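You operate a simulated robot arm through the tools that you are given. There is no shell and no other tool. Be economical: measure what you need, move in short steps, check, and stop when the job is done.

You run a simulated two-armed robot. Do the job below in one go: nothing can be reset, and whatever is moved stays where it is left.

JOB
Pick up the white cup marked "59" from the steel table with one hand, pass it to the other hand and put it on the top of the steel stand. Put the white bottle that says "rinse" from the steel table in the well of the grey tray and the white bottle that says "OIL" on top of the green sleeve. Take the yellow wiping pad and leave it on the shelf of mould 56. Take the blue square insert that says "56" from the clear end of the mould bench and leave it on the shelf of the steel table. Take the foam cube on the side table and put it away on the top of the insert bench. Open the black box lid. Do these in any order. Set down upright: white cup, white bottle, yellow wiping pad.
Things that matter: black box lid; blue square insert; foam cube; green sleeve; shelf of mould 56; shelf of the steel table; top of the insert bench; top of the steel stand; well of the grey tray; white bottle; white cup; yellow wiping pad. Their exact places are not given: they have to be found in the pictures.

The check looks at the end state, three seconds after you hand in, the way a careful person would. Anything else that was tipped, shoved, dropped, spilled or broken makes it a failure. A push-on lid holds only when it is set on centred and level and pressed home; a screw cap is set on level and turned clockwise until tight.

ROBOT AND FRAMES
Two 6-joint arms with two-finger parallel grippers on one trunk, on a base that drives. Base frame: it is fixed to the floor where the robot stands at the start and does not move with it; the origin is under the middle of the robot, x ahead of it, y to its left, z up; the surface under the hand at the start is at about z = 50. Lengths are in cm, angles in degrees, forces in N, time in s.
The left shoulder is at the start at [8, 21.6, 158.2], the right one opposite. Places, roughly: black box lid [-720, -100, 90]; blue square insert [325, 500, 75]; foam cube (5x5x5 cm) [-500, 780, 80]; green sleeve [75, 50, 75]; shelf of mould 56 (22x65 cm) [100, 476, 72]; shelf of the steel table [60, 80, 30]; top of the insert bench [-670, 130, 80]; top of the steel stand [-150, 170, 30]; well of the grey tray (26x36 cm) [256, -306, 78]; white bottle [75, 25, 75]; white cup [50, 25, 75]; yellow wiping pad (8x6x6 cm) [290, 220, 80]. Payload 3.43 kg a hand.
Tool frame (each hand has its own): the origin (TCP) lies between the finger pads and is the grasp point; the fingertips stand 3 cm ahead of it; z points along the fingers, y is the line along which they close. Largest opening 9.4 cm; finger width 2.8, thickness 1; the body of the gripper, 5 by 9.6 cm, starts 5.5 cm behind the TCP.
Orientation is told as [roll, pitch, yaw] about the base's x, y, z axes, in that order, counted from this pose: with the fingers straight down and closing along the base's y, the tool's x points along the base's -x, its y along +y and its z along -z.

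CONTROLS
- The arms move only by the tool servo_tool. It takes "left_plan", "right_plan" or both (then of equal length, played together; a hand with none holds still); each is one flat list of numbers, 7 for each row, row after row: the shift along the tool's x, y, z in m, then the turn, a rotation vector about the tool's x, y, z in degrees, then the opening in per cent of the stroke, from 0 (shut) to 100 (fully open). In form: [x, y, z, ax, ay, az, hand, x, y, z, ax, ay, az, hand, ...]. A call has 1 to 20 rows; each row shifts and turns the commanded pose from where the row before left it, along the tool's axes as they then stand. Each row takes 0.2 s and may step no farther than 5 cm and 8.6 degrees from the row before; otherwise, or with a gripper value out of range, the whole call is refused. A pose out of reach is approached as far as the arm can. The call stops where the force on the tool passes 40 N (or 10 N more than at its start, if that is more) or the arm is blocked; 0.2 s more then pass. Each finger travels about 7.2 cm/s and halts on what it meets, pressing with about 34 N; the grip force reading is that of the motor and also rises with nothing between the fingers. The clock runs only during rows and for 0.2 s after the last one: add rows that do not move to give the fingers time. It gives the time, the measured TCP pose, the force on the tool (base axes), the opening and the grip force at its end, in the units of the frame above (readings bear some noise), with the torque about the TCP (base axes, N m) and any sound that the robot's microphone picked up.
- Cameras (640 x 400 px; columns grow to the right, rows downward): "scene" is now at [9.93, 2.58, 173.16]; the picture's right is [0.36, -0.93, 0.00], its down [-0.76, -0.29, -0.59] and it looks along [0.55, 0.21, -0.81] (base axes); focal length 284 px, centre (320, 200). "left" rides on the left gripper at [7.6, -1.4, -10.3] in its tool frame; the picture's right is [0.18, 0.98, 0.00], its down [-0.75, 0.14, -0.64] and it looks along [-0.63, 0.12, 0.77] (tool axes); focal length 243 px, centre (320, 200). "right" rides on the right gripper at [7.6, 1.4, -10.3] in its tool frame; the picture's right is [-0.18, 0.98, 0.00], its down [-0.75, -0.14, -0.64] and it looks along [-0.63, -0.12, 0.77] (tool axes); focal length 243 px, centre (320, 200).
- capture(camera): a new picture of that camera. It takes no simulated time.
- move_column(by): slides the trunk up (or, below 0, down) by that many cm; the arms and the scene camera ride with it, the base frame stays. It gives what a move gives, with no picture.
- steer(legs): drives the robot by 1 to 6 legs, each [ahead, left, turn to the left] in cm, cm and degrees, along the robot's own axes; the way and the turn of a leg run together, so that a leg with both is an arc; at most 150 cm and 180 degrees a leg. The arms and the cameras ride along, it lands a little off, and it stops where it bumps. It gives what a move gives.
- head_to(pan, tilt): turns the head with the scene camera to pan (to the left, within 86 degrees either way) and tilt (down, from -29 to 69), counted from straight ahead of the robot. It gives what a move gives.
- measure_at(camera, pixels): for up to 12 pixels [column, row] of the newest picture of that camera ("zoom" is the newest enlarged one), the place [x, y, z] in the base frame of the surface seen there, good to about 0.2 cm. It takes no simulated time.
- zoom(camera, box): a new picture of the part [left, top, right, bottom] of that camera's present view, enlarged. It takes no simulated time.
- finish_job(): hands the job in; it is judged then, once.

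Go step by step. Measure first, check grasps and placings, and put right what went wrong. The budget is 138 turns and 172 pictures, counting those below and the enlarged ones. Unless the task says otherwise, let go and move clear before handing in, and close with one line.

The tools are called after "Emit:" as a command line: name --argument value ..., lists and objects as JSON in quotes. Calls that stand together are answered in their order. servo_tool: Moves the arms, as the interface text tells. Its arguments: {"type":"object","properties":{"left_plan":{"type":"array"},"right_plan":{"type":"array"}},"required":[]} The other tools are called the same way: move_column (by) slides the trunk up or down; steer (legs) drives the base; head_to (pan, tilt) turns the head that bears the scene camera; capture (camera) takes a picture; measure_at (camera, pixels) gives the place of the surface under pixels of a picture; zoom (camera, box) takes an enlarged picture of a part of a camera's view; finish_job () hands the job in.

At the start:

```text
time: 0.0
left_position: [38.96, 45.61, 100.07]
left_orientation: [0.0, 0.0, 0.0]
left_ft_force: [-0.7, -0.6, 0.3]
left_moment: [0.0, 0.04, 0.02]
left_grip_width: 9.4
left_grasp_force: 0.1
right_position: [56.21, -2.21, 107.27]
right_orientation: [-0.1, -0.1, 0.0]
right_ft_force: [0.5, -0.1, 0.2]
right_moment: [0.0, 0.02, 0.01]
right_grip_width: 9.4
right_grasp_force: 0.1
trunk travel left (down, up): [-81.1, 2.9]
robot x, y, heading: [0.24, -0.03, -0.3]
head pan, tilt: [21.0, 54.1]
```

scene: 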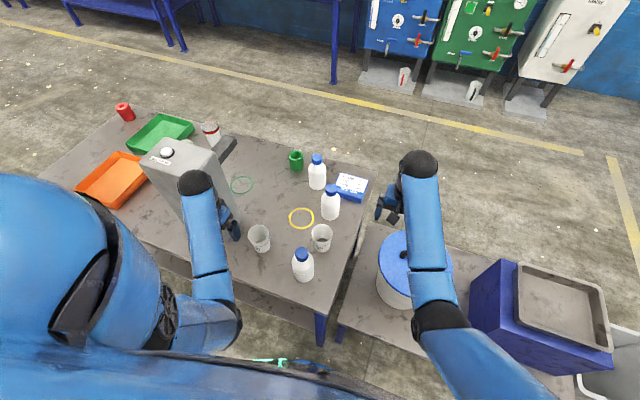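
right: 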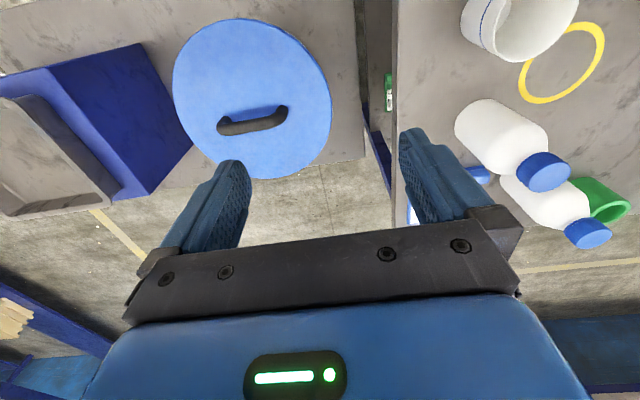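
left: 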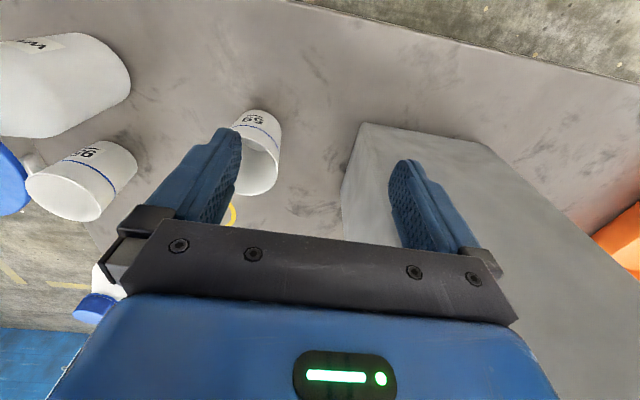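

The pictures show cups at scene (259,238) and (321,237), bottles at (303,265), (330,203), (317,171), and a green sleeve at (295,160). I'll zoom in and measure.

Emit:
zoom --camera "scene" --box '[220, 130, 400, 300]'

Emit:
measure_at --camera "scene" --pixels '[[259, 232], [260, 248], [321, 232], [303, 252], [331, 190], [316, 158], [295, 154], [302, 226], [350, 187], [335, 300], [365, 175], [241, 184]]'

Emit:
zoom --camera "left" --box '[0, 0, 320, 320]'

Emit:
zoom --camera "right" --box '[380, 0, 640, 260]'

```text
2.35 times, centred on (310, 215) of scene
```

zoom: 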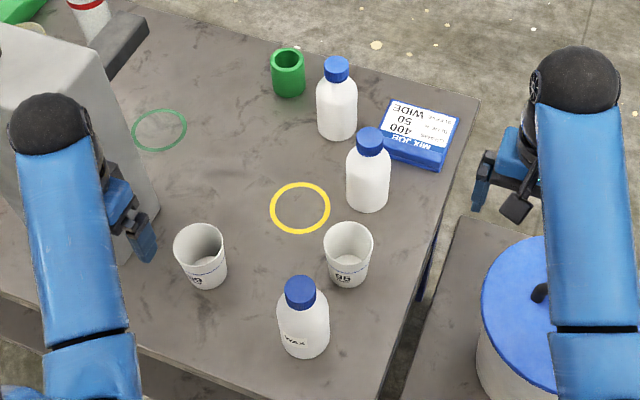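

```text
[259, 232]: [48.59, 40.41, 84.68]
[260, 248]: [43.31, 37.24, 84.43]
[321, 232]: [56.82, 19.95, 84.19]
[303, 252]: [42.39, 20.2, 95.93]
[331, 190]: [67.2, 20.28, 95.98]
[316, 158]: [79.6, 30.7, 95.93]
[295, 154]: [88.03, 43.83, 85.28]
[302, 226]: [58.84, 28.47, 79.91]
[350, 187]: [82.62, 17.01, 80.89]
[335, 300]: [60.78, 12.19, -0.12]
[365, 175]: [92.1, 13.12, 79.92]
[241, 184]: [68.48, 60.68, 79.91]
```

```text
1.25 times, centred on (160, 160) of left
```

zoom: 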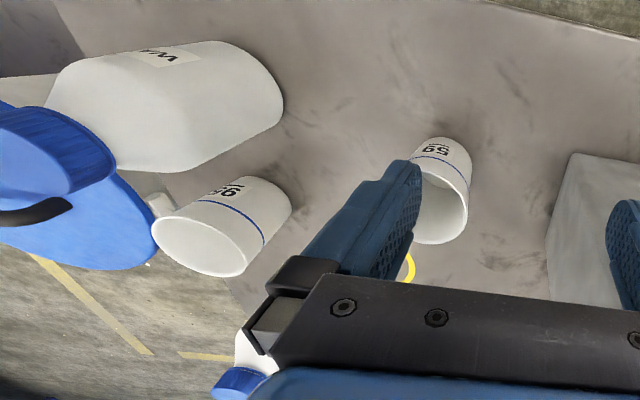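

```text
1.54 times, centred on (510, 130) of right
```

zoom: 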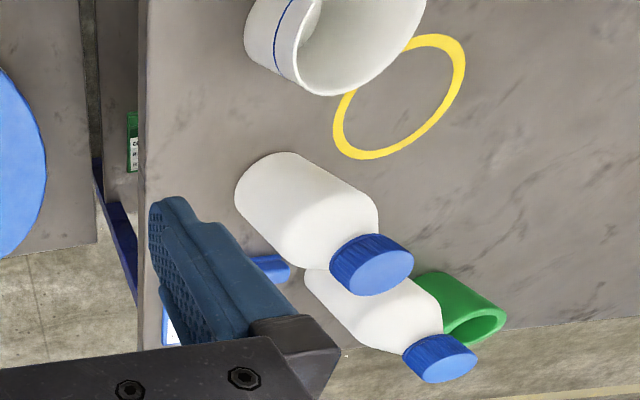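

The cup marked 59 is at about (46,39) and WAX is at (42,20), but the labels on the other two bottles face away. I'll measure the table layout and look around with the head.

Emit:
measure_at --camera "scene" --pixels '[[168, 152], [205, 165], [155, 165], [40, 190], [125, 110], [368, 168], [322, 312], [160, 130], [297, 172], [210, 128], [390, 265], [345, 325]]'

Emit:
head_to --pan 0 --tilt 10

Emit:
capture --camera "scene"

Emit:
head_to --pan 80 --tilt 15

Emit:
capture --camera "scene"

Emit:
head_to --pan -80 --tilt 15

Emit:
capture --camera "scene"

```text
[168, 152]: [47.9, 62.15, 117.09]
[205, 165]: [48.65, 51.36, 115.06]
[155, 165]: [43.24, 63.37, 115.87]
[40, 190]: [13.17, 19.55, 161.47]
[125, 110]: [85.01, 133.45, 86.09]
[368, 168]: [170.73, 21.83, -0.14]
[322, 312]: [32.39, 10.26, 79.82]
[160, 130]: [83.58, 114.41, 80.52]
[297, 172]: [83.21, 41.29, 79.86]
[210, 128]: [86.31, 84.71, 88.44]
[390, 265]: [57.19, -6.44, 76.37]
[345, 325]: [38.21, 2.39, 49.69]
```

```text
time: 1.1
left_position: [38.88, 45.5, 99.93]
left_orientation: [0.0, 0.0, 0.0]
left_ft_force: [-1.1, 0.6, 0.7]
left_moment: [0.0, 0.03, -0.01]
left_grip_width: 9.43
left_grasp_force: 0.1
right_position: [56.44, -2.11, 107.3]
right_orientation: [0.0, 0.0, 0.1]
right_ft_force: [-1.2, 0.2, -0.6]
right_moment: [0.0, 0.04, -0.02]
right_grip_width: 9.39
right_grasp_force: 0.1
trunk travel left (down, up): [-81.1, 2.9]
robot x, y, heading: [-0.06, -0.28, -0.0]
head pan, tilt: [0.0, 10.0]
```

```text
165 pictures are left
```

scene: 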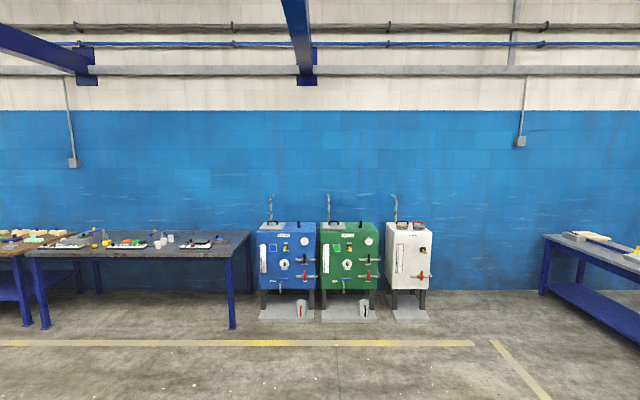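

```text
time: 2.6
left_position: [38.89, 45.56, 99.98]
left_orientation: [0.0, 0.1, 0.0]
left_ft_force: [0.1, -0.9, -0.8]
left_moment: [0.01, 0.0, 0.0]
left_grip_width: 9.41
left_grasp_force: 0.0
right_position: [56.35, -2.16, 107.24]
right_orientation: [0.0, 0.1, 0.0]
right_ft_force: [-0.3, 0.0, -0.4]
right_moment: [0.0, -0.01, 0.0]
right_grip_width: 9.41
right_grasp_force: 0.0
trunk travel left (down, up): [-81.1, 2.9]
robot x, y, heading: [0.12, 0.29, -0.1]
head pan, tilt: [80.0, 15.0]
```

```text
164 pictures are left
```

scene: 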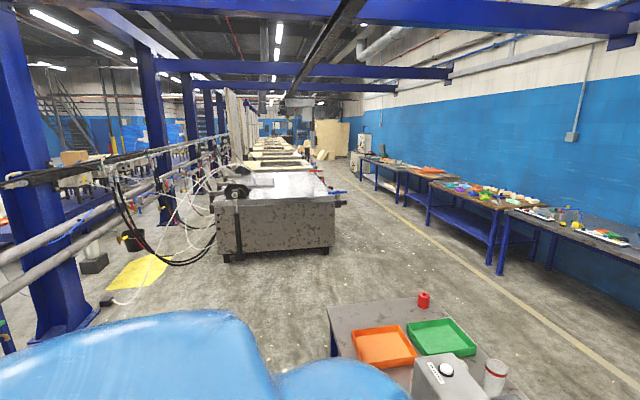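

```text
time: 5.1
left_position: [38.99, 45.47, 99.89]
left_orientation: [0.0, -0.1, 0.0]
left_ft_force: [-0.5, 0.5, 1.0]
left_moment: [0.0, 0.0, -0.02]
left_grip_width: 9.41
left_grasp_force: 0.1
right_position: [56.31, -2.2, 107.28]
right_orientation: [0.0, 0.1, 0.0]
right_ft_force: [0.0, -0.2, -0.1]
right_moment: [-0.03, -0.02, -0.01]
right_grip_width: 9.4
right_grasp_force: 0.0
trunk travel left (down, up): [-81.1, 2.9]
robot x, y, heading: [0.4, -0.1, 0.0]
head pan, tilt: [-80.0, 15.0]
```

```text
163 pictures are left
```

scene: 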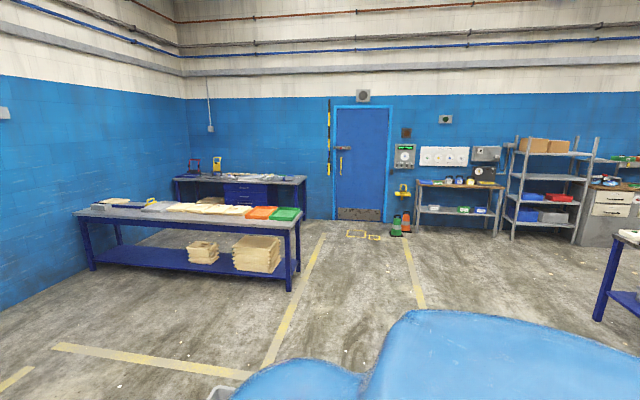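

The far aisle (x > 100) is open, and the tray bench is in the -80° view at pixel (190,208). I'll measure some landmarks and look down to the left to plan the drive.

Emit:
zoom --camera "scene" --box '[60, 180, 320, 300]'

Emit:
measure_at --camera "scene" --pixels '[[105, 207], [160, 207], [210, 209], [262, 212], [285, 214], [295, 300], [88, 265], [630, 235], [600, 318], [223, 392], [290, 340]]'

Emit:
head_to --pan 70 --tilt 40

Emit:
capture --camera "scene"

Emit:
measure_at --camera "scene" --pixels '[[350, 120], [250, 120], [150, 120], [100, 200], [200, 200], [300, 200], [400, 100], [50, 100], [200, 50], [300, 30], [480, 40], [350, 160]]'

```text
2.46 times, centred on (190, 240) of scene
```

zoom: 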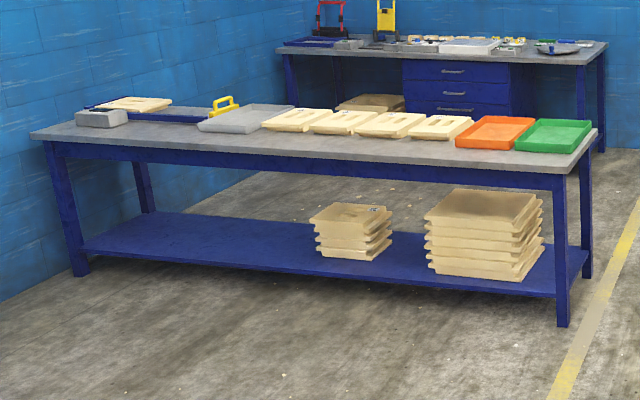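

```text
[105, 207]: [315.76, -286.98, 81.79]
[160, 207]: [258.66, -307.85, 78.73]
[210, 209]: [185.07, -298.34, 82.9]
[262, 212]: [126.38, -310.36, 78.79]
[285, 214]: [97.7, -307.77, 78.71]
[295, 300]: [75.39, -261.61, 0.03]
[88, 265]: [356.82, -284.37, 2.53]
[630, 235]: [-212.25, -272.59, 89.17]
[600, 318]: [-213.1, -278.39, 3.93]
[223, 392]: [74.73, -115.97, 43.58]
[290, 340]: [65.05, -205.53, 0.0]
```

```text
time: 7.5
left_position: [38.84, 45.6, 100.06]
left_orientation: [0.0, 0.0, 0.0]
left_ft_force: [0.0, 0.0, -0.1]
left_moment: [0.01, -0.05, -0.01]
left_grip_width: 9.41
left_grasp_force: 0.1
right_position: [56.4, -2.12, 107.28]
right_orientation: [0.0, 0.0, 0.0]
right_ft_force: [0.8, -0.6, -0.1]
right_moment: [0.01, -0.01, -0.01]
right_grip_width: 9.42
right_grasp_force: 0.1
trunk travel left (down, up): [-81.1, 2.9]
robot x, y, heading: [-0.06, 0.34, 0.2]
head pan, tilt: [70.0, 40.0]
```

```text
161 pictures are left
```

scene: 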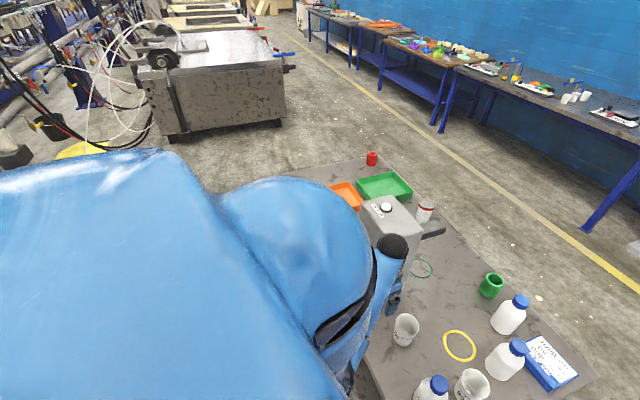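

```text
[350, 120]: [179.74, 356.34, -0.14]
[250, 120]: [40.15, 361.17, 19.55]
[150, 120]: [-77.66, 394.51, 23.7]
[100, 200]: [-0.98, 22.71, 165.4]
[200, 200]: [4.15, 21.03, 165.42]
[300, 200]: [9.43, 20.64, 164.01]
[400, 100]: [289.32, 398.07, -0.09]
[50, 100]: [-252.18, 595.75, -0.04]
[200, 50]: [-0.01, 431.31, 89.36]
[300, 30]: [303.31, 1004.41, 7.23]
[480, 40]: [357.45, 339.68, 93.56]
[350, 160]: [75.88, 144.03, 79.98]
```

The table ends near y=145 and the mould starts at y=361, so there's a clear gap. I'll back out and drive around the left end into the far aisle.

Emit:
steer --legs '[[-45, 0, 0], [0, 125, 0], [0, 110, 0], [150, 0, 0], [55, 0, 0], [0, 0, 180]]'

Emit:
head_to --pan 10 --tilt 30

Emit:
capture --camera "scene"

```text
time: 38.0
left_position: [106.98, 193.95, 99.95]
left_orientation: [0.0, 0.0, 179.0]
left_ft_force: [0.1, -0.4, 0.2]
left_moment: [-0.03, -0.01, 0.02]
left_grip_width: 9.4
left_grasp_force: 0.0
right_position: [90.48, 242.05, 107.36]
right_orientation: [0.0, 0.0, 178.9]
right_ft_force: [-1.0, 0.6, 0.5]
right_moment: [0.03, -0.02, -0.02]
right_grip_width: 9.41
right_grasp_force: 0.0
trunk travel left (down, up): [-81.1, 2.9]
robot x, y, heading: [146.75, 238.78, 179.1]
head pan, tilt: [70.0, 40.0]
```

```text
time: 39.4
left_position: [107.08, 193.96, 100.05]
left_orientation: [0.1, 0.1, 179.0]
left_ft_force: [0.5, -0.2, -0.2]
left_moment: [0.0, 0.01, 0.01]
left_grip_width: 9.4
left_grasp_force: 0.0
right_position: [90.43, 241.97, 107.29]
right_orientation: [0.0, 0.1, 179.0]
right_ft_force: [-0.4, 0.0, -0.1]
right_moment: [-0.02, 0.0, -0.01]
right_grip_width: 9.41
right_grasp_force: 0.2
trunk travel left (down, up): [-81.1, 2.9]
robot x, y, heading: [146.88, 238.52, 179.1]
head pan, tilt: [10.0, 30.0]
```

```text
160 pictures are left
```

scene: 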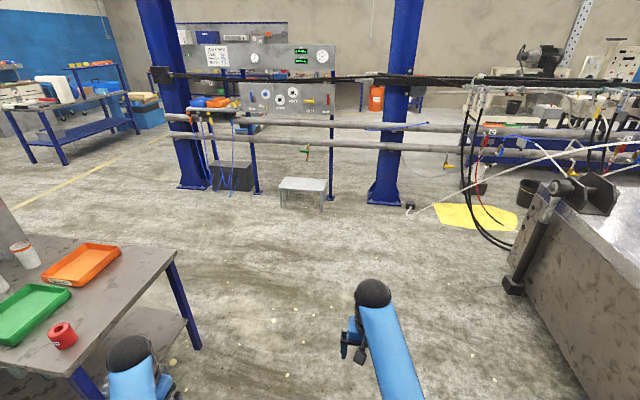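

The robot is in the far aisle at (147,239), facing back. I'll drive alongside the table to opposite the bottles.

Emit:
steer --legs '[[-8, 0, 0], [0, 110, 0], [0, 103, 0.9]]'

Emit:
head_to --pan -5 --tilt 45

Emit:
capture --camera "scene"

Emit:
capture --camera "right"

```text
time: 50.4
left_position: [117.2, -17.8, 99.96]
left_orientation: [0.1, 0.0, -178.8]
left_ft_force: [-0.7, 1.0, 0.3]
left_moment: [-0.05, 0.03, 0.01]
left_grip_width: 9.41
left_grasp_force: 0.1
right_position: [98.71, 29.63, 107.29]
right_orientation: [0.0, 0.0, -178.8]
right_ft_force: [-1.0, 0.2, 0.6]
right_moment: [-0.02, 0.0, 0.01]
right_grip_width: 9.41
right_grasp_force: 0.0
trunk travel left (down, up): [-81.1, 2.9]
robot x, y, heading: [154.96, 28.26, -178.6]
head pan, tilt: [10.0, 30.0]
```

```text
time: 51.2
left_position: [117.09, -17.94, 100.13]
left_orientation: [0.0, 0.0, -178.9]
left_ft_force: [-0.3, 0.8, -0.2]
left_moment: [-0.02, 0.0, -0.01]
left_grip_width: 9.39
left_grasp_force: 0.0
right_position: [98.64, 29.48, 107.27]
right_orientation: [0.0, 0.0, -178.7]
right_ft_force: [-0.3, 0.3, -0.9]
right_moment: [-0.03, -0.03, -0.01]
right_grip_width: 9.41
right_grasp_force: 0.0
trunk travel left (down, up): [-81.1, 2.9]
robot x, y, heading: [155.23, 28.55, -178.8]
head pan, tilt: [-5.0, 45.0]
```

```text
159 pictures are left
```

scene: 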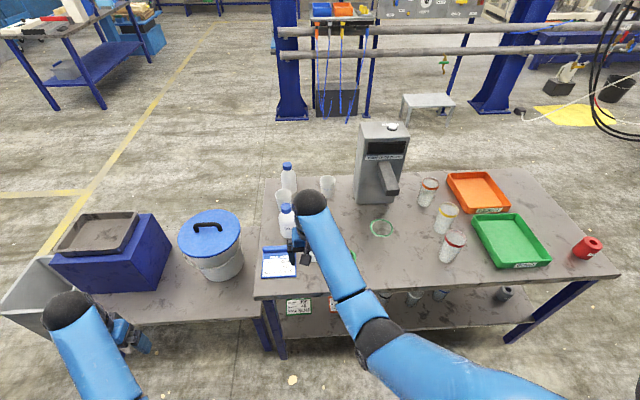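

```text
158 pictures are left
```

right: 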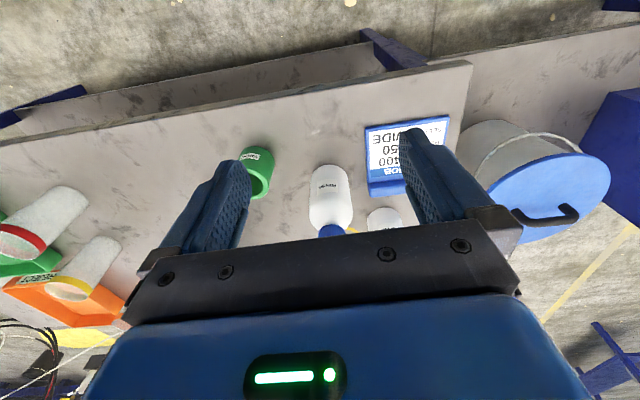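

The right hand now looks at the first bottle from the front, with its label at right-camera pixel (328,182). I'll zoom in on both.

Emit:
zoom --camera "right" --box '[280, 140, 420, 240]'

Emit:
zoom --camera "scene" --box '[250, 150, 410, 320]'

Emit:
measure_at --camera "right" --pixels '[[328, 230], [315, 200], [350, 200], [330, 170], [258, 152], [244, 175], [268, 175], [258, 190], [384, 215]]'

Emit:
measure_at --camera "scene" --pixels '[[286, 207], [286, 225], [460, 325], [330, 320], [275, 320], [500, 293], [430, 270], [255, 298], [620, 278]]'

```text
4.00 times, centred on (350, 190) of right
```

zoom: 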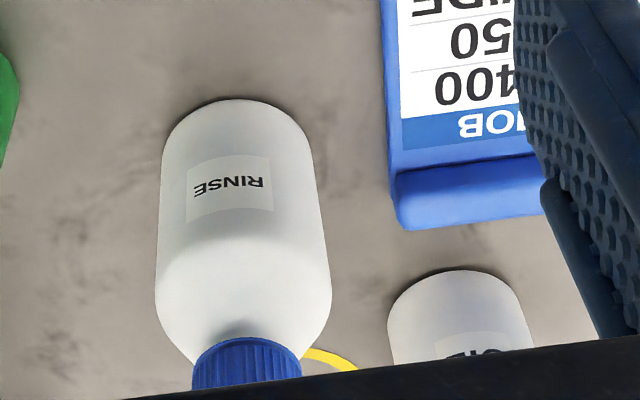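

```text
2.35 times, centred on (330, 235) of scene
```

zoom: 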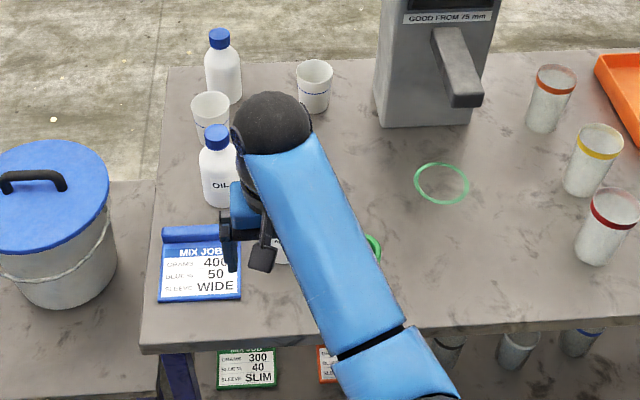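

```text
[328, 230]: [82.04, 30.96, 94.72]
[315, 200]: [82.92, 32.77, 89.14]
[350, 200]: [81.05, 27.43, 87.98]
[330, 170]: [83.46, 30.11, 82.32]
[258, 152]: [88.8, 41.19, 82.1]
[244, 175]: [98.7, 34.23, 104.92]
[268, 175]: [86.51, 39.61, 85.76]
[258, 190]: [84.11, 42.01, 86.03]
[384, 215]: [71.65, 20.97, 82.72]
```

```text
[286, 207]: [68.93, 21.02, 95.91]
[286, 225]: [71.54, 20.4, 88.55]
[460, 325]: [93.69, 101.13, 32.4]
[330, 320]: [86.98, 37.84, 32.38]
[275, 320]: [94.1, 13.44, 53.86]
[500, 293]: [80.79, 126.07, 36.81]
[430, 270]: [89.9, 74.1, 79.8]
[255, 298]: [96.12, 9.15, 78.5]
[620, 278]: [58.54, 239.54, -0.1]
```

RINSE is the near bottle at about (80.4,30.8) and OIL is at about (68,20.6), with shelf z at 32.4. I'll drive up to the table and re-measure OIL and the sleeve.

Emit:
steer --legs '[[26, 0, -1.2]]'

Emit:
capture --camera "scene"

Emit:
capture --camera "right"

```text
time: 53.1
left_position: [90.61, -17.37, 100.13]
left_orientation: [0.1, -0.3, 179.9]
left_ft_force: [0.9, 0.0, 0.2]
left_moment: [0.03, 0.0, -0.01]
left_grip_width: 9.43
left_grasp_force: 0.0
right_position: [73.27, 30.53, 107.49]
right_orientation: [0.0, -0.2, 179.9]
right_ft_force: [0.3, 0.5, 0.5]
right_moment: [0.02, 0.0, 0.02]
right_grip_width: 9.44
right_grasp_force: 0.0
trunk travel left (down, up): [-81.1, 2.9]
robot x, y, heading: [129.36, 28.59, 179.9]
head pan, tilt: [-5.0, 45.0]
```

```text
155 pictures are left
```

scene: 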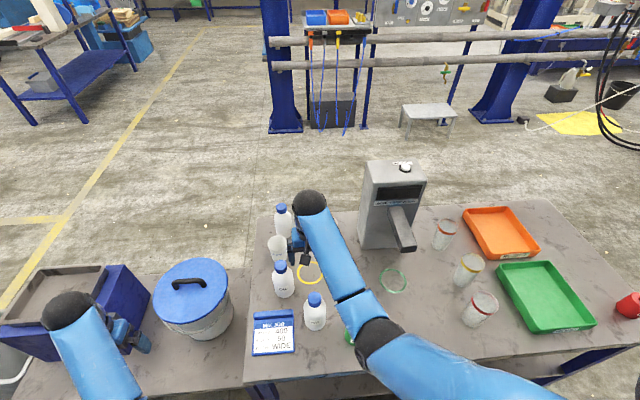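

```text
154 pictures are left
```

right: 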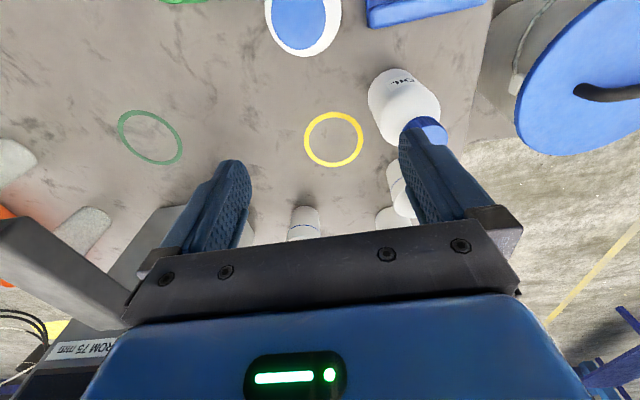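

OIL's cap is at scene (280,266) and right (425,125). I'll measure it accurately, along with the RINSE cap.

Emit:
measure_at --camera "right" --pixels '[[425, 128], [415, 125], [437, 130], [295, 15], [278, 20], [325, 20], [300, 45]]'

Emit:
measure_at --camera "scene" --pixels '[[275, 264], [280, 263], [286, 264], [280, 268], [308, 297], [314, 295], [320, 297], [314, 301]]'

Emit:
zoom --camera "scene" --box '[250, 230, 370, 360]'

```text
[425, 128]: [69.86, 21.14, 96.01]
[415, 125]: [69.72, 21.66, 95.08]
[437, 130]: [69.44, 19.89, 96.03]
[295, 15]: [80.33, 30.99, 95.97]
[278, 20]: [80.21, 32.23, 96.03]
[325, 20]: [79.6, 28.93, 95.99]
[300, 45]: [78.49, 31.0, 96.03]
```

```text
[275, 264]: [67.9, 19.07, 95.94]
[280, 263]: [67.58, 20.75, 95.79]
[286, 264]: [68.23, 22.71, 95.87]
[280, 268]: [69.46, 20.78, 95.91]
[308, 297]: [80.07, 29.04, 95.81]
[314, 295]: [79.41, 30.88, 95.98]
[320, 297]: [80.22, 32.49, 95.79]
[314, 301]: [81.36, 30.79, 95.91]
```

```text
3.08 times, centred on (310, 295) of scene
```

zoom: 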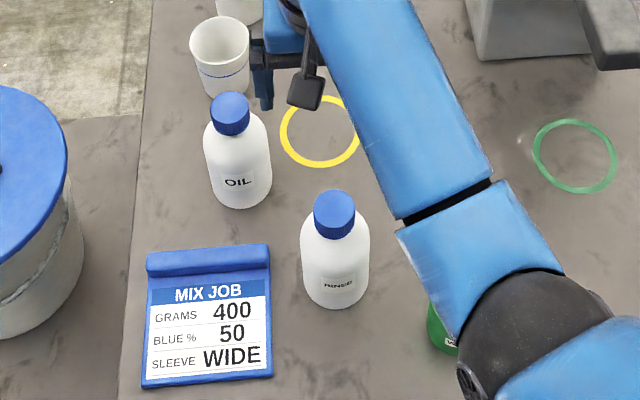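

OIL's cap centre is at (68.3,20.8), top at 95.9. I'll move the right hand over it, descend and close on the cap.

Emit:
servo_tool --right_plan '[-0.025, 0.048, 0, 0, 0, 0, 100, -0.025, 0.049, 0, 0, 0, 0, 100, 0, 0, 0.045, 0, 0, 0, 100, 0, 0, 0.045, 0, 0, 0, 100, 0, 0, 0.04, 0, 0, 0, 100, 0, 0, 0, 0, 0, 0, 100, 0, 0, 0, 0, 0, 0, 0, 0, 0, 0, 0, 0, 0, 0, 0, 0, 0, 0, 0, 0, 0, 0, 0, 0, 0, 0, 0, 0]'

Emit:
capture --camera "right"

Emit:
capture --camera "scene"

```text
refused: row 1 steps farther than a row can; nothing moved
```

```text
152 pictures are left
```

right: 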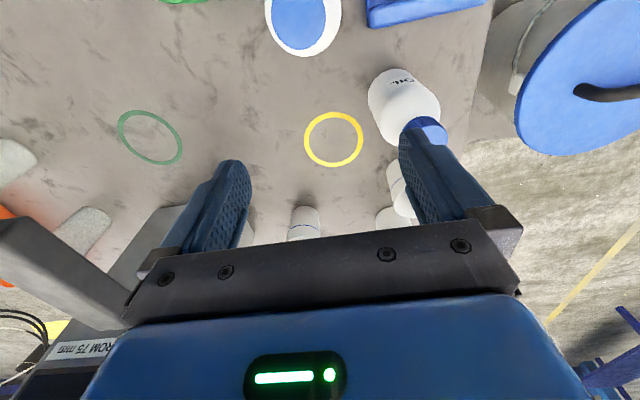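

```text
151 pictures are left
```

scene: 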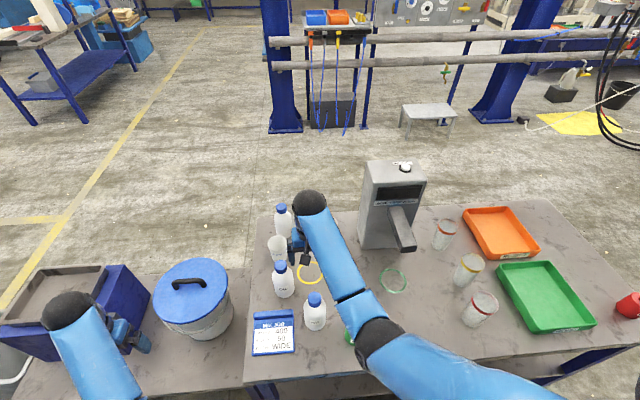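

The call was refused because one row's step was over 5 cm in total. I'll send it again with smaller steps.

Emit:
servo_tool --right_plan '[-0.02, 0.033, 0, 0, 0, 0, 100, -0.015, 0.032, 0, 0, 0, 0, 100, -0.015, 0.032, 0, 0, 0, 0, 100, 0, 0, 0.045, 0, 0, 0, 100, 0, 0, 0.045, 0, 0, 0, 100, 0, 0, 0.04, 0, 0, 0, 100, 0, 0, 0, 0, 0, 0, 100, 0, 0, 0, 0, 0, 0, 0, 0, 0, 0, 0, 0, 0, 0, 0, 0, 0, 0, 0, 0, 0, 0, 0, 0, 0, 0, 0, 0]'

Emit:
capture --camera "right"

Emit:
capture --camera "scene"

```text
time: 55.5
left_position: [90.47, -17.43, 99.99]
left_orientation: [0.0, 0.1, 179.9]
left_ft_force: [-0.2, 0.0, -0.1]
left_moment: [0.01, 0.01, 0.04]
left_grip_width: 9.39
left_grasp_force: 0.2
right_position: [68.73, 21.04, 95.24]
right_orientation: [0.1, -0.2, 179.8]
right_ft_force: [-0.8, -5.0, 10.4]
right_moment: [-0.34, 0.06, 0.03]
right_grip_width: 4.25
right_grasp_force: 34.0
right hand out of reach, approached as far as the arm can: row 6
trunk travel left (down, up): [-81.1, 2.9]
robot x, y, heading: [129.0, 27.96, 180.0]
head pan, tilt: [-5.0, 45.0]
```

```text
150 pictures are left
```

right: 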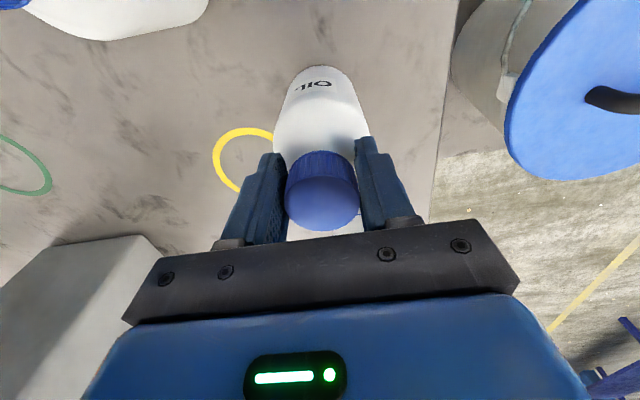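

```text
149 pictures are left
```

scene: 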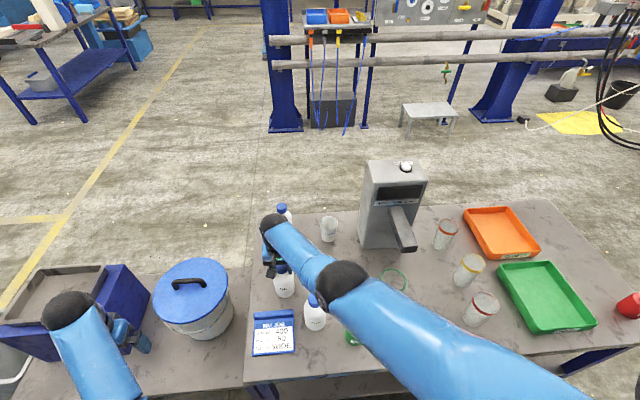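

The cap is held at 4.25 cm. I'll lift the bottle a little and check the sleeve's position in the scene view.

Emit:
servo_tool --right_plan '[0, 0, -0.03, 0, 0, 0, 0, 0, 0, -0.045, 0, 0, 0, 0, 0, 0, -0.045, 0, 0, 0, 0, 0, 0, -0.045, 0, 0, 0, 0, 0, 0, -0.035, 0, 0, 0, 0]'

Emit:
head_to --pan -10 --tilt 60

Emit:
capture --camera "scene"

Emit:
capture --camera "right"

```text
time: 56.7
left_position: [90.29, -17.25, 99.9]
left_orientation: [0.0, 0.0, 179.9]
left_ft_force: [0.1, 0.0, 0.3]
left_moment: [-0.01, 0.05, -0.03]
left_grip_width: 9.39
left_grasp_force: 0.1
right_position: [68.81, 21.2, 114.47]
right_orientation: [0.0, 0.2, 179.9]
right_ft_force: [-0.3, -0.7, -4.1]
right_moment: [-0.03, -0.04, -0.01]
right_grip_width: 4.23
right_grasp_force: 33.8
trunk travel left (down, up): [-81.1, 2.9]
robot x, y, heading: [129.12, 28.37, 179.9]
head pan, tilt: [-5.0, 45.0]
```

```text
time: 57.4
left_position: [90.19, -17.23, 99.84]
left_orientation: [0.0, 0.0, 180.0]
left_ft_force: [-0.5, -0.4, 0.5]
left_moment: [-0.01, 0.02, -0.01]
left_grip_width: 9.41
left_grasp_force: 0.0
right_position: [68.77, 21.13, 114.53]
right_orientation: [0.0, 0.1, 179.9]
right_ft_force: [0.0, -0.6, -4.2]
right_moment: [0.01, -0.01, 0.01]
right_grip_width: 4.24
right_grasp_force: 33.9
trunk travel left (down, up): [-81.1, 2.9]
robot x, y, heading: [129.05, 28.23, 180.2]
head pan, tilt: [-10.0, 60.0]
```

```text
148 pictures are left
```

scene: 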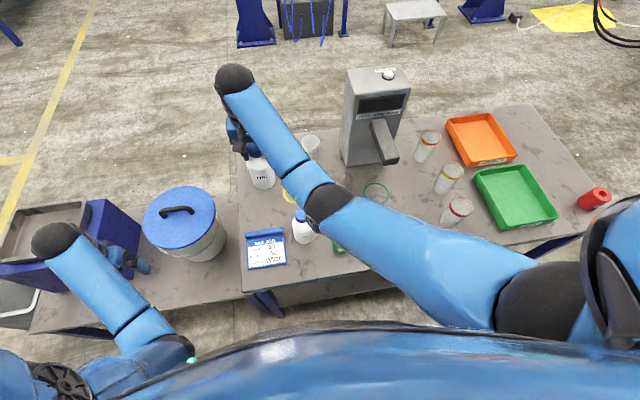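

```text
147 pictures are left
```

right: 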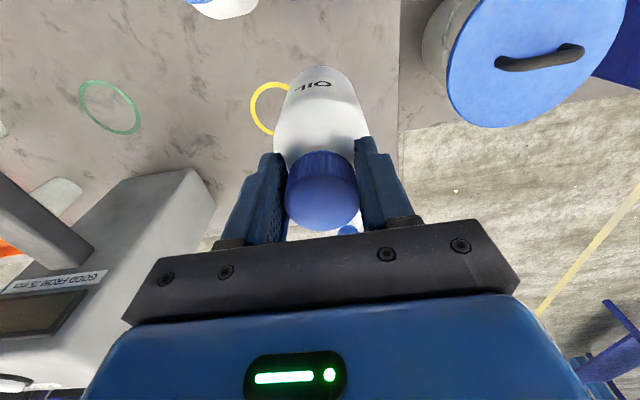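

The bottle is held and clear, but my arm hides the sleeve in the scene. I'll pull the bottle back over the table edge so the right camera can see the sleeve.

Emit:
servo_tool --right_plan '[0.04, 0, -0.02, 0, 0, 0, 0, 0.045, 0, -0.01, 0, 0, 0, 0, 0.045, 0, 0, 0, 0, 0, 0, 0.045, -0.01, 0, 0, 0, 0, 0, 0.045, -0.02, 0, 0, 0, 0, 0, 0.04, -0.02, 0, 0, 0, 0, 0, 0, 0, 0, 0, 0, 0, 0]'

Emit:
capture --camera "right"

Emit:
capture --camera "scene"

```text
time: 59.0
left_position: [90.33, -17.27, 99.93]
left_orientation: [0.0, 0.0, 180.0]
left_ft_force: [0.8, -0.1, 0.4]
left_moment: [0.02, 0.01, 0.0]
left_grip_width: 9.39
left_grasp_force: 0.0
right_position: [86.12, 20.02, 104.89]
right_orientation: [0.2, 0.0, 179.9]
right_ft_force: [-0.2, 0.1, -4.6]
right_moment: [0.03, -0.07, 0.01]
right_grip_width: 4.23
right_grasp_force: 33.8
right hand out of reach, approached as far as the arm can: row 1, 2, 3, 4, 5, 6
trunk travel left (down, up): [-81.1, 2.9]
robot x, y, heading: [129.46, 28.27, 179.9]
head pan, tilt: [-10.0, 60.0]
```

```text
146 pictures are left
```

right: 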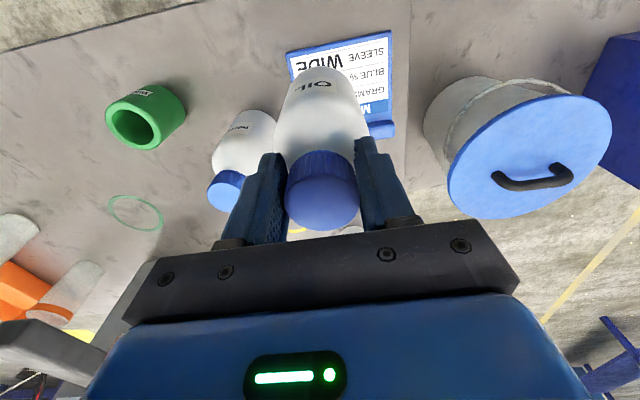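

```text
145 pictures are left
```

scene: 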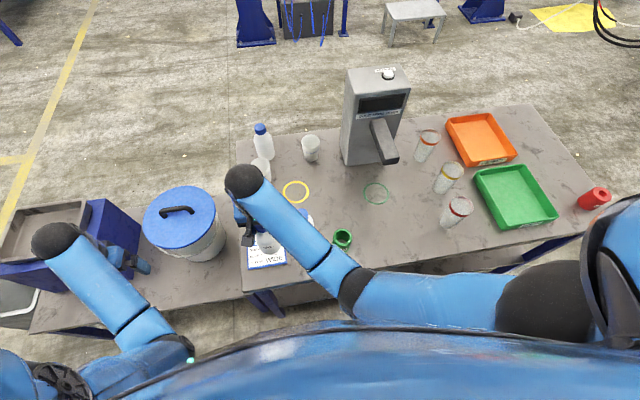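

The hand hit an inner reach limit and sank to z=105, but nothing was touched. The green sleeve is now fully visible at right (140,117), so I'll measure its rim.

Emit:
zoom --camera "right" --box '[80, 60, 220, 160]'

Emit:
measure_at --camera "right" --pixels '[[107, 118], [131, 146], [157, 132], [143, 105], [114, 105], [115, 140], [150, 144], [245, 145]]'

Emit:
measure_at --camera "scene" --pixels '[[334, 237], [352, 237], [343, 231], [343, 242]]'

```text
4.00 times, centred on (150, 110) of right
```

zoom: 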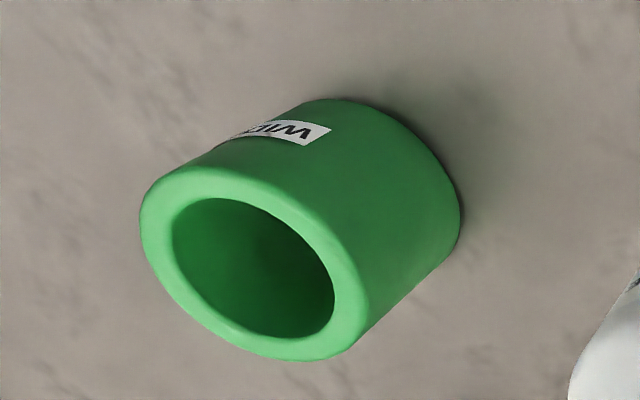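

```text
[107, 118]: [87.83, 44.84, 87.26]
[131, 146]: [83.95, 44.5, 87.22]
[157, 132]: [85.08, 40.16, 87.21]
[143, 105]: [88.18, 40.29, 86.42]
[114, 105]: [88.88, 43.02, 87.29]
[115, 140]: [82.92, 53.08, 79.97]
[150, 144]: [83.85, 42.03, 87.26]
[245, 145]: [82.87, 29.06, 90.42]
```

```text
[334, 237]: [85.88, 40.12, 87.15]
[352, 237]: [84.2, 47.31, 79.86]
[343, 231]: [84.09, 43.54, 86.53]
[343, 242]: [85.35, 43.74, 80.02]
```

The sleeve rim centre is (86.1,42.7), top z 87.25, so TCP z at placing should be about 102.6. I'll back the robot 13 cm and shift it slightly right, so the arm works in a comfortable range.

Emit:
steer --legs '[[-13, -3, 0]]'

Emit:
servo_tool --right_plan '[0, -0.03, -0.015, 0, 0, 0, 0, 0, -0.03, -0.015, 0, 0, 0, 0, 0, -0.03, 0, 0, 0, 0, 0, 0, -0.03, 0, 0, 0, 0, 0]'

```text
time: 60.3
left_position: [102.68, -14.53, 99.84]
left_orientation: [0.1, 0.2, 179.9]
left_ft_force: [0.4, 0.2, 0.5]
left_moment: [0.03, 0.01, -0.01]
left_grip_width: 9.4
left_grasp_force: 0.1
right_position: [98.54, 22.88, 104.6]
right_orientation: [0.0, 0.1, 179.9]
right_ft_force: [0.5, 0.2, -4.9]
right_moment: [0.02, -0.05, 0.0]
right_grip_width: 4.23
right_grasp_force: 34.0
trunk travel left (down, up): [-81.1, 2.9]
robot x, y, heading: [142.26, 30.98, 179.8]
head pan, tilt: [-10.0, 60.0]
```

```text
time: 61.3
left_position: [103.2, -14.3, 100.04]
left_orientation: [0.0, 0.0, 179.9]
left_ft_force: [-0.7, -1.0, -0.1]
left_moment: [-0.01, 0.05, 0.0]
left_grip_width: 9.41
left_grasp_force: 0.1
right_position: [97.79, 34.09, 102.93]
right_orientation: [0.2, -0.3, 180.0]
right_ft_force: [0.0, 0.5, -4.5]
right_moment: [-0.04, -0.02, -0.04]
right_grip_width: 4.24
right_grasp_force: 34.1
right hand out of reach, approached as far as the arm can: row 1, 2, 3
trunk travel left (down, up): [-81.1, 2.9]
robot x, y, heading: [142.17, 31.32, 179.9]
head pan, tilt: [-10.0, 60.0]
```

I'll move forward and up while staying clear of both the sleeve and RINSE.

Emit:
servo_tool --right_plan '[-0.035, 0, -0.02, 0, 0, 0, 0, -0.035, 0, -0.03, 0, 0, 0, 0, 0, 0, -0.02, 0, 0, 0, 0, 0, 0, 0, 0, 0, 0, 0]'

```text
time: 62.3
left_position: [103.1, -14.4, 99.89]
left_orientation: [0.0, 0.0, 179.9]
left_ft_force: [-0.6, -0.6, 0.9]
left_moment: [0.02, -0.01, 0.02]
left_grip_width: 9.38
left_grasp_force: 0.1
right_position: [88.76, 32.95, 106.66]
right_orientation: [0.1, -0.1, 180.0]
right_ft_force: [-0.5, 0.1, -3.1]
right_moment: [0.0, -0.02, -0.02]
right_grip_width: 4.2
right_grasp_force: 33.7
right hand out of reach, approached as far as the arm can: row 1, 2, 3
trunk travel left (down, up): [-81.1, 2.9]
robot x, y, heading: [142.05, 31.15, 180.2]
head pan, tilt: [-10.0, 60.0]
```

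The bottle bottom is now about 4 cm above the rim. I'll move over the sleeve and look.

Emit:
servo_tool --right_plan '[-0.01, -0.033, 0, 0, 0, 0, 0, -0.01, -0.033, 0, 0, 0, 0, 0, -0.003, -0.0315, 0, 0, 0, 0, 0, 0, 0, 0, 0, 0, 0, 0]'

Emit:
capture --camera "right"

Emit:
capture --camera "scene"

Emit:
capture --camera "left"

```text
time: 63.3
left_position: [103.06, -14.33, 99.91]
left_orientation: [0.0, 0.1, 179.8]
left_ft_force: [-0.1, 0.6, -0.1]
left_moment: [-0.01, 0.03, 0.02]
left_grip_width: 9.38
left_grasp_force: 0.1
right_position: [86.1, 42.82, 106.38]
right_orientation: [0.2, -0.2, 179.8]
right_ft_force: [-0.5, -0.1, -4.4]
right_moment: [-0.01, 0.0, -0.02]
right_grip_width: 4.23
right_grasp_force: 34.0
right hand out of reach, approached as far as the arm can: row 3
trunk travel left (down, up): [-81.1, 2.9]
robot x, y, heading: [141.93, 31.62, 180.1]
head pan, tilt: [-10.0, 60.0]
```

```text
143 pictures are left
```

right: 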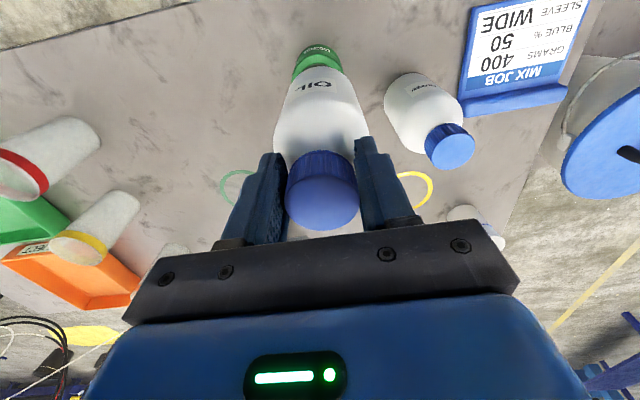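

```text
142 pictures are left
```

scene: 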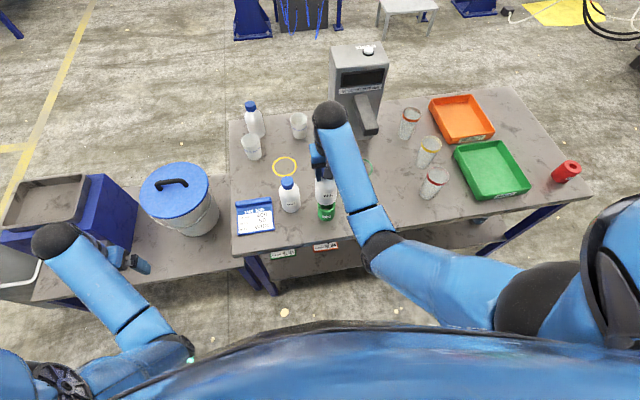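

```text
141 pictures are left
```

left: 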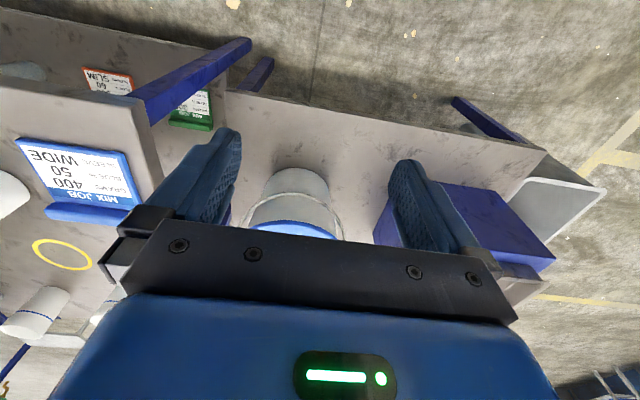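

I'll measure the held bottle's body to refine its offset.

Emit:
measure_at --camera "right" --pixels '[[320, 90], [290, 95], [350, 95], [318, 75], [285, 125], [360, 130], [322, 200], [310, 55]]'

Emit:
measure_at --camera "scene" --pixels '[[325, 200], [319, 198], [333, 199], [326, 212], [289, 180], [280, 200], [299, 200]]'

Emit:
zoom --camera "scene" --box '[270, 150, 370, 250]'

```text
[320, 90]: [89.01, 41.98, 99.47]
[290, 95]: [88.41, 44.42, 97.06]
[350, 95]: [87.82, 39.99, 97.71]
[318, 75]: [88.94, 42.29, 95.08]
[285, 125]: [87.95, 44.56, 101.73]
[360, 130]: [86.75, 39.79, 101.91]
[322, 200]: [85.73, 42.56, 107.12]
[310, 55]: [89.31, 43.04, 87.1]
```

```text
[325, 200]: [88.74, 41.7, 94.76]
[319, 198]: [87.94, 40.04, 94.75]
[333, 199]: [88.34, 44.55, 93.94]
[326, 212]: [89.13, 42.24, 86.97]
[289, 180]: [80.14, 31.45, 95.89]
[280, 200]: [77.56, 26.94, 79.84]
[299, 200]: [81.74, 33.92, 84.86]
```

```text
4.00 times, centred on (320, 200) of scene
```

zoom: 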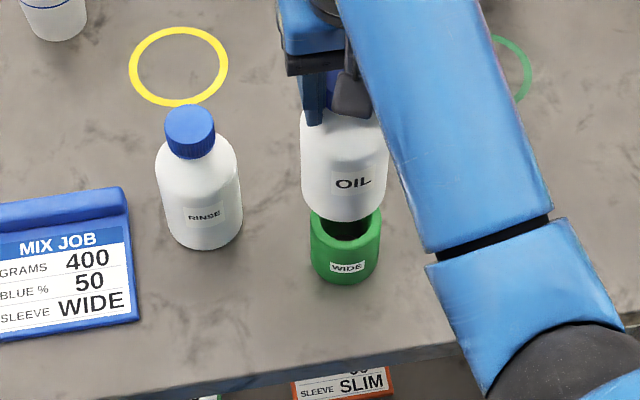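

The bottle axis is about (85.7,42.4) and the sleeve axis is (86.1,42.7). I'll shift slightly, then lower to just about contact.

Emit:
servo_tool --right_plan '[0.004, -0.003, 0, 0, 0, 0, 0, 0, 0, 0.015, 0, 0, 0, 0, 0, 0, 0.01, 0, 0, 0, 0, 0, 0, 0.007, 0, 0, 0, 0, 0, 0, 0.003, 0, 0, 0, 0, 0, 0, 0, 0, 0, 0, 0]'

Emit:
zoom --camera "scene" --box '[270, 150, 370, 250]'

```text
time: 64.7
left_position: [103.04, -14.44, 100.0]
left_orientation: [0.0, -0.1, 179.9]
left_ft_force: [0.5, -0.5, 0.1]
left_moment: [0.01, -0.01, 0.03]
left_grip_width: 9.4
left_grasp_force: 0.1
right_position: [86.48, 43.03, 102.75]
right_orientation: [0.1, 0.0, 179.9]
right_ft_force: [0.2, 0.3, -4.5]
right_moment: [0.04, -0.02, 0.0]
right_grip_width: 4.24
right_grasp_force: 34.4
trunk travel left (down, up): [-81.1, 2.9]
robot x, y, heading: [142.15, 31.31, 179.7]
head pan, tilt: [-10.0, 60.0]
```

```text
4.00 times, centred on (320, 200) of scene
```

zoom: 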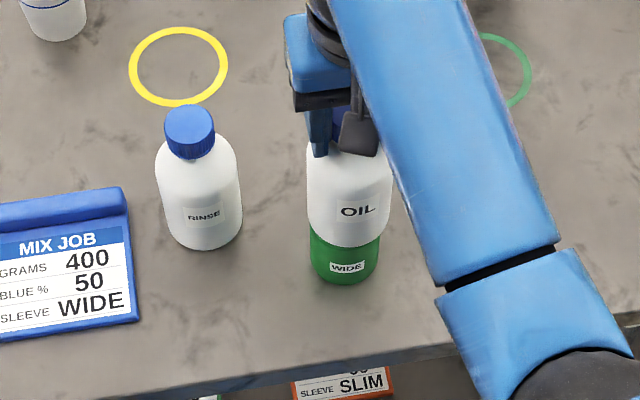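

It's well aligned at the interface. I'll lower gently until contact.

Emit:
servo_tool --right_plan '[0, 0, 0.003, 0, 0, 0, 0, 0, 0, 0.002, 0, 0, 0, 0, 0, 0, 0, 0, 0, 0, 0]'

```text
time: 65.5
left_position: [103.08, -14.33, 99.98]
left_orientation: [0.0, -0.1, 179.8]
left_ft_force: [-0.3, 0.6, -0.6]
left_moment: [0.0, -0.01, 0.02]
left_grip_width: 9.38
left_grasp_force: 0.0
right_position: [86.46, 43.02, 102.5]
right_orientation: [0.1, -0.4, 179.8]
right_ft_force: [-1.7, 2.8, 16.8]
right_moment: [0.54, -0.13, 0.05]
right_grip_width: 4.23
right_grasp_force: 34.1
trunk travel left (down, up): [-81.1, 2.9]
robot x, y, heading: [141.75, 31.2, 180.2]
head pan, tilt: [-10.0, 60.0]
```

Contact is confirmed. I'll ease the force, open fully and rise straight up.

Emit:
servo_tool --right_plan '[0, 0, -0.002, 0, 0, 0, 0, 0, 0, 0, 0, 0, 0, 100, 0, 0, 0, 0, 0, 0, 100, 0, 0, 0, 0, 0, 0, 100, 0, 0, 0, 0, 0, 0, 100]'

Emit:
servo_tool --right_plan '[0, 0, -0.02, 0, 0, 0, 100, 0, 0, -0.02, 0, 0, 0, 100, -0.02, 0, -0.02, 0, 0, 0, 100]'

Emit:
zoom --camera "scene" --box '[250, 130, 410, 250]'

Emit:
capture --camera "right"

```text
time: 66.7
left_position: [102.95, -14.45, 100.1]
left_orientation: [0.0, 0.0, 179.9]
left_ft_force: [-0.5, -0.3, -0.3]
left_moment: [-0.02, -0.02, 0.0]
left_grip_width: 9.39
left_grasp_force: 0.1
right_position: [86.46, 43.15, 102.32]
right_orientation: [0.1, -0.1, 179.9]
right_ft_force: [0.8, -0.3, -0.4]
right_moment: [-0.02, 0.02, 0.01]
right_grip_width: 9.38
right_grasp_force: 0.1
trunk travel left (down, up): [-81.1, 2.9]
robot x, y, heading: [141.79, 31.54, 180.0]
head pan, tilt: [-10.0, 60.0]
```

```text
time: 67.5
left_position: [102.98, -14.24, 99.93]
left_orientation: [0.1, 0.1, 179.9]
left_ft_force: [0.4, 0.8, -0.2]
left_moment: [0.03, 0.0, 0.03]
left_grip_width: 9.39
left_grasp_force: 0.1
right_position: [84.01, 43.19, 107.58]
right_orientation: [0.1, 0.0, 180.0]
right_ft_force: [0.0, -0.4, 0.0]
right_moment: [-0.01, -0.05, -0.01]
right_grip_width: 9.4
right_grasp_force: 0.1
right hand out of reach, approached as far as the arm can: row 3
trunk travel left (down, up): [-81.1, 2.9]
robot x, y, heading: [142.27, 31.03, 180.0]
head pan, tilt: [-10.0, 60.0]
```

```text
3.33 times, centred on (330, 190) of scene
```

zoom: 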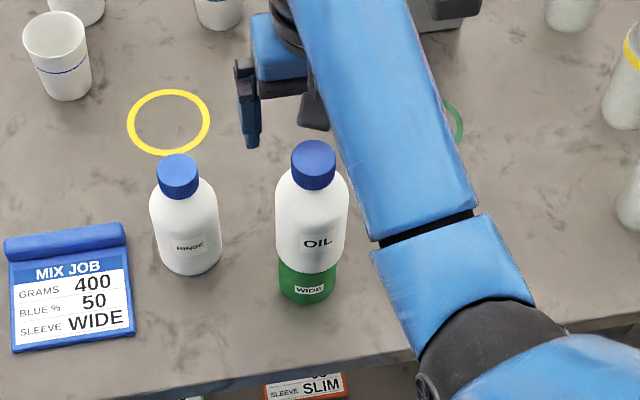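

```text
137 pictures are left
```

right: 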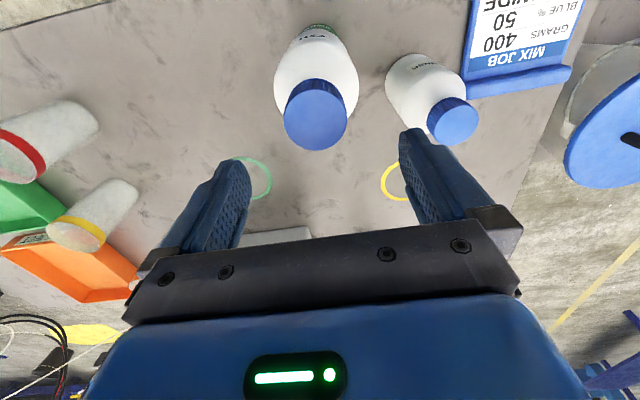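

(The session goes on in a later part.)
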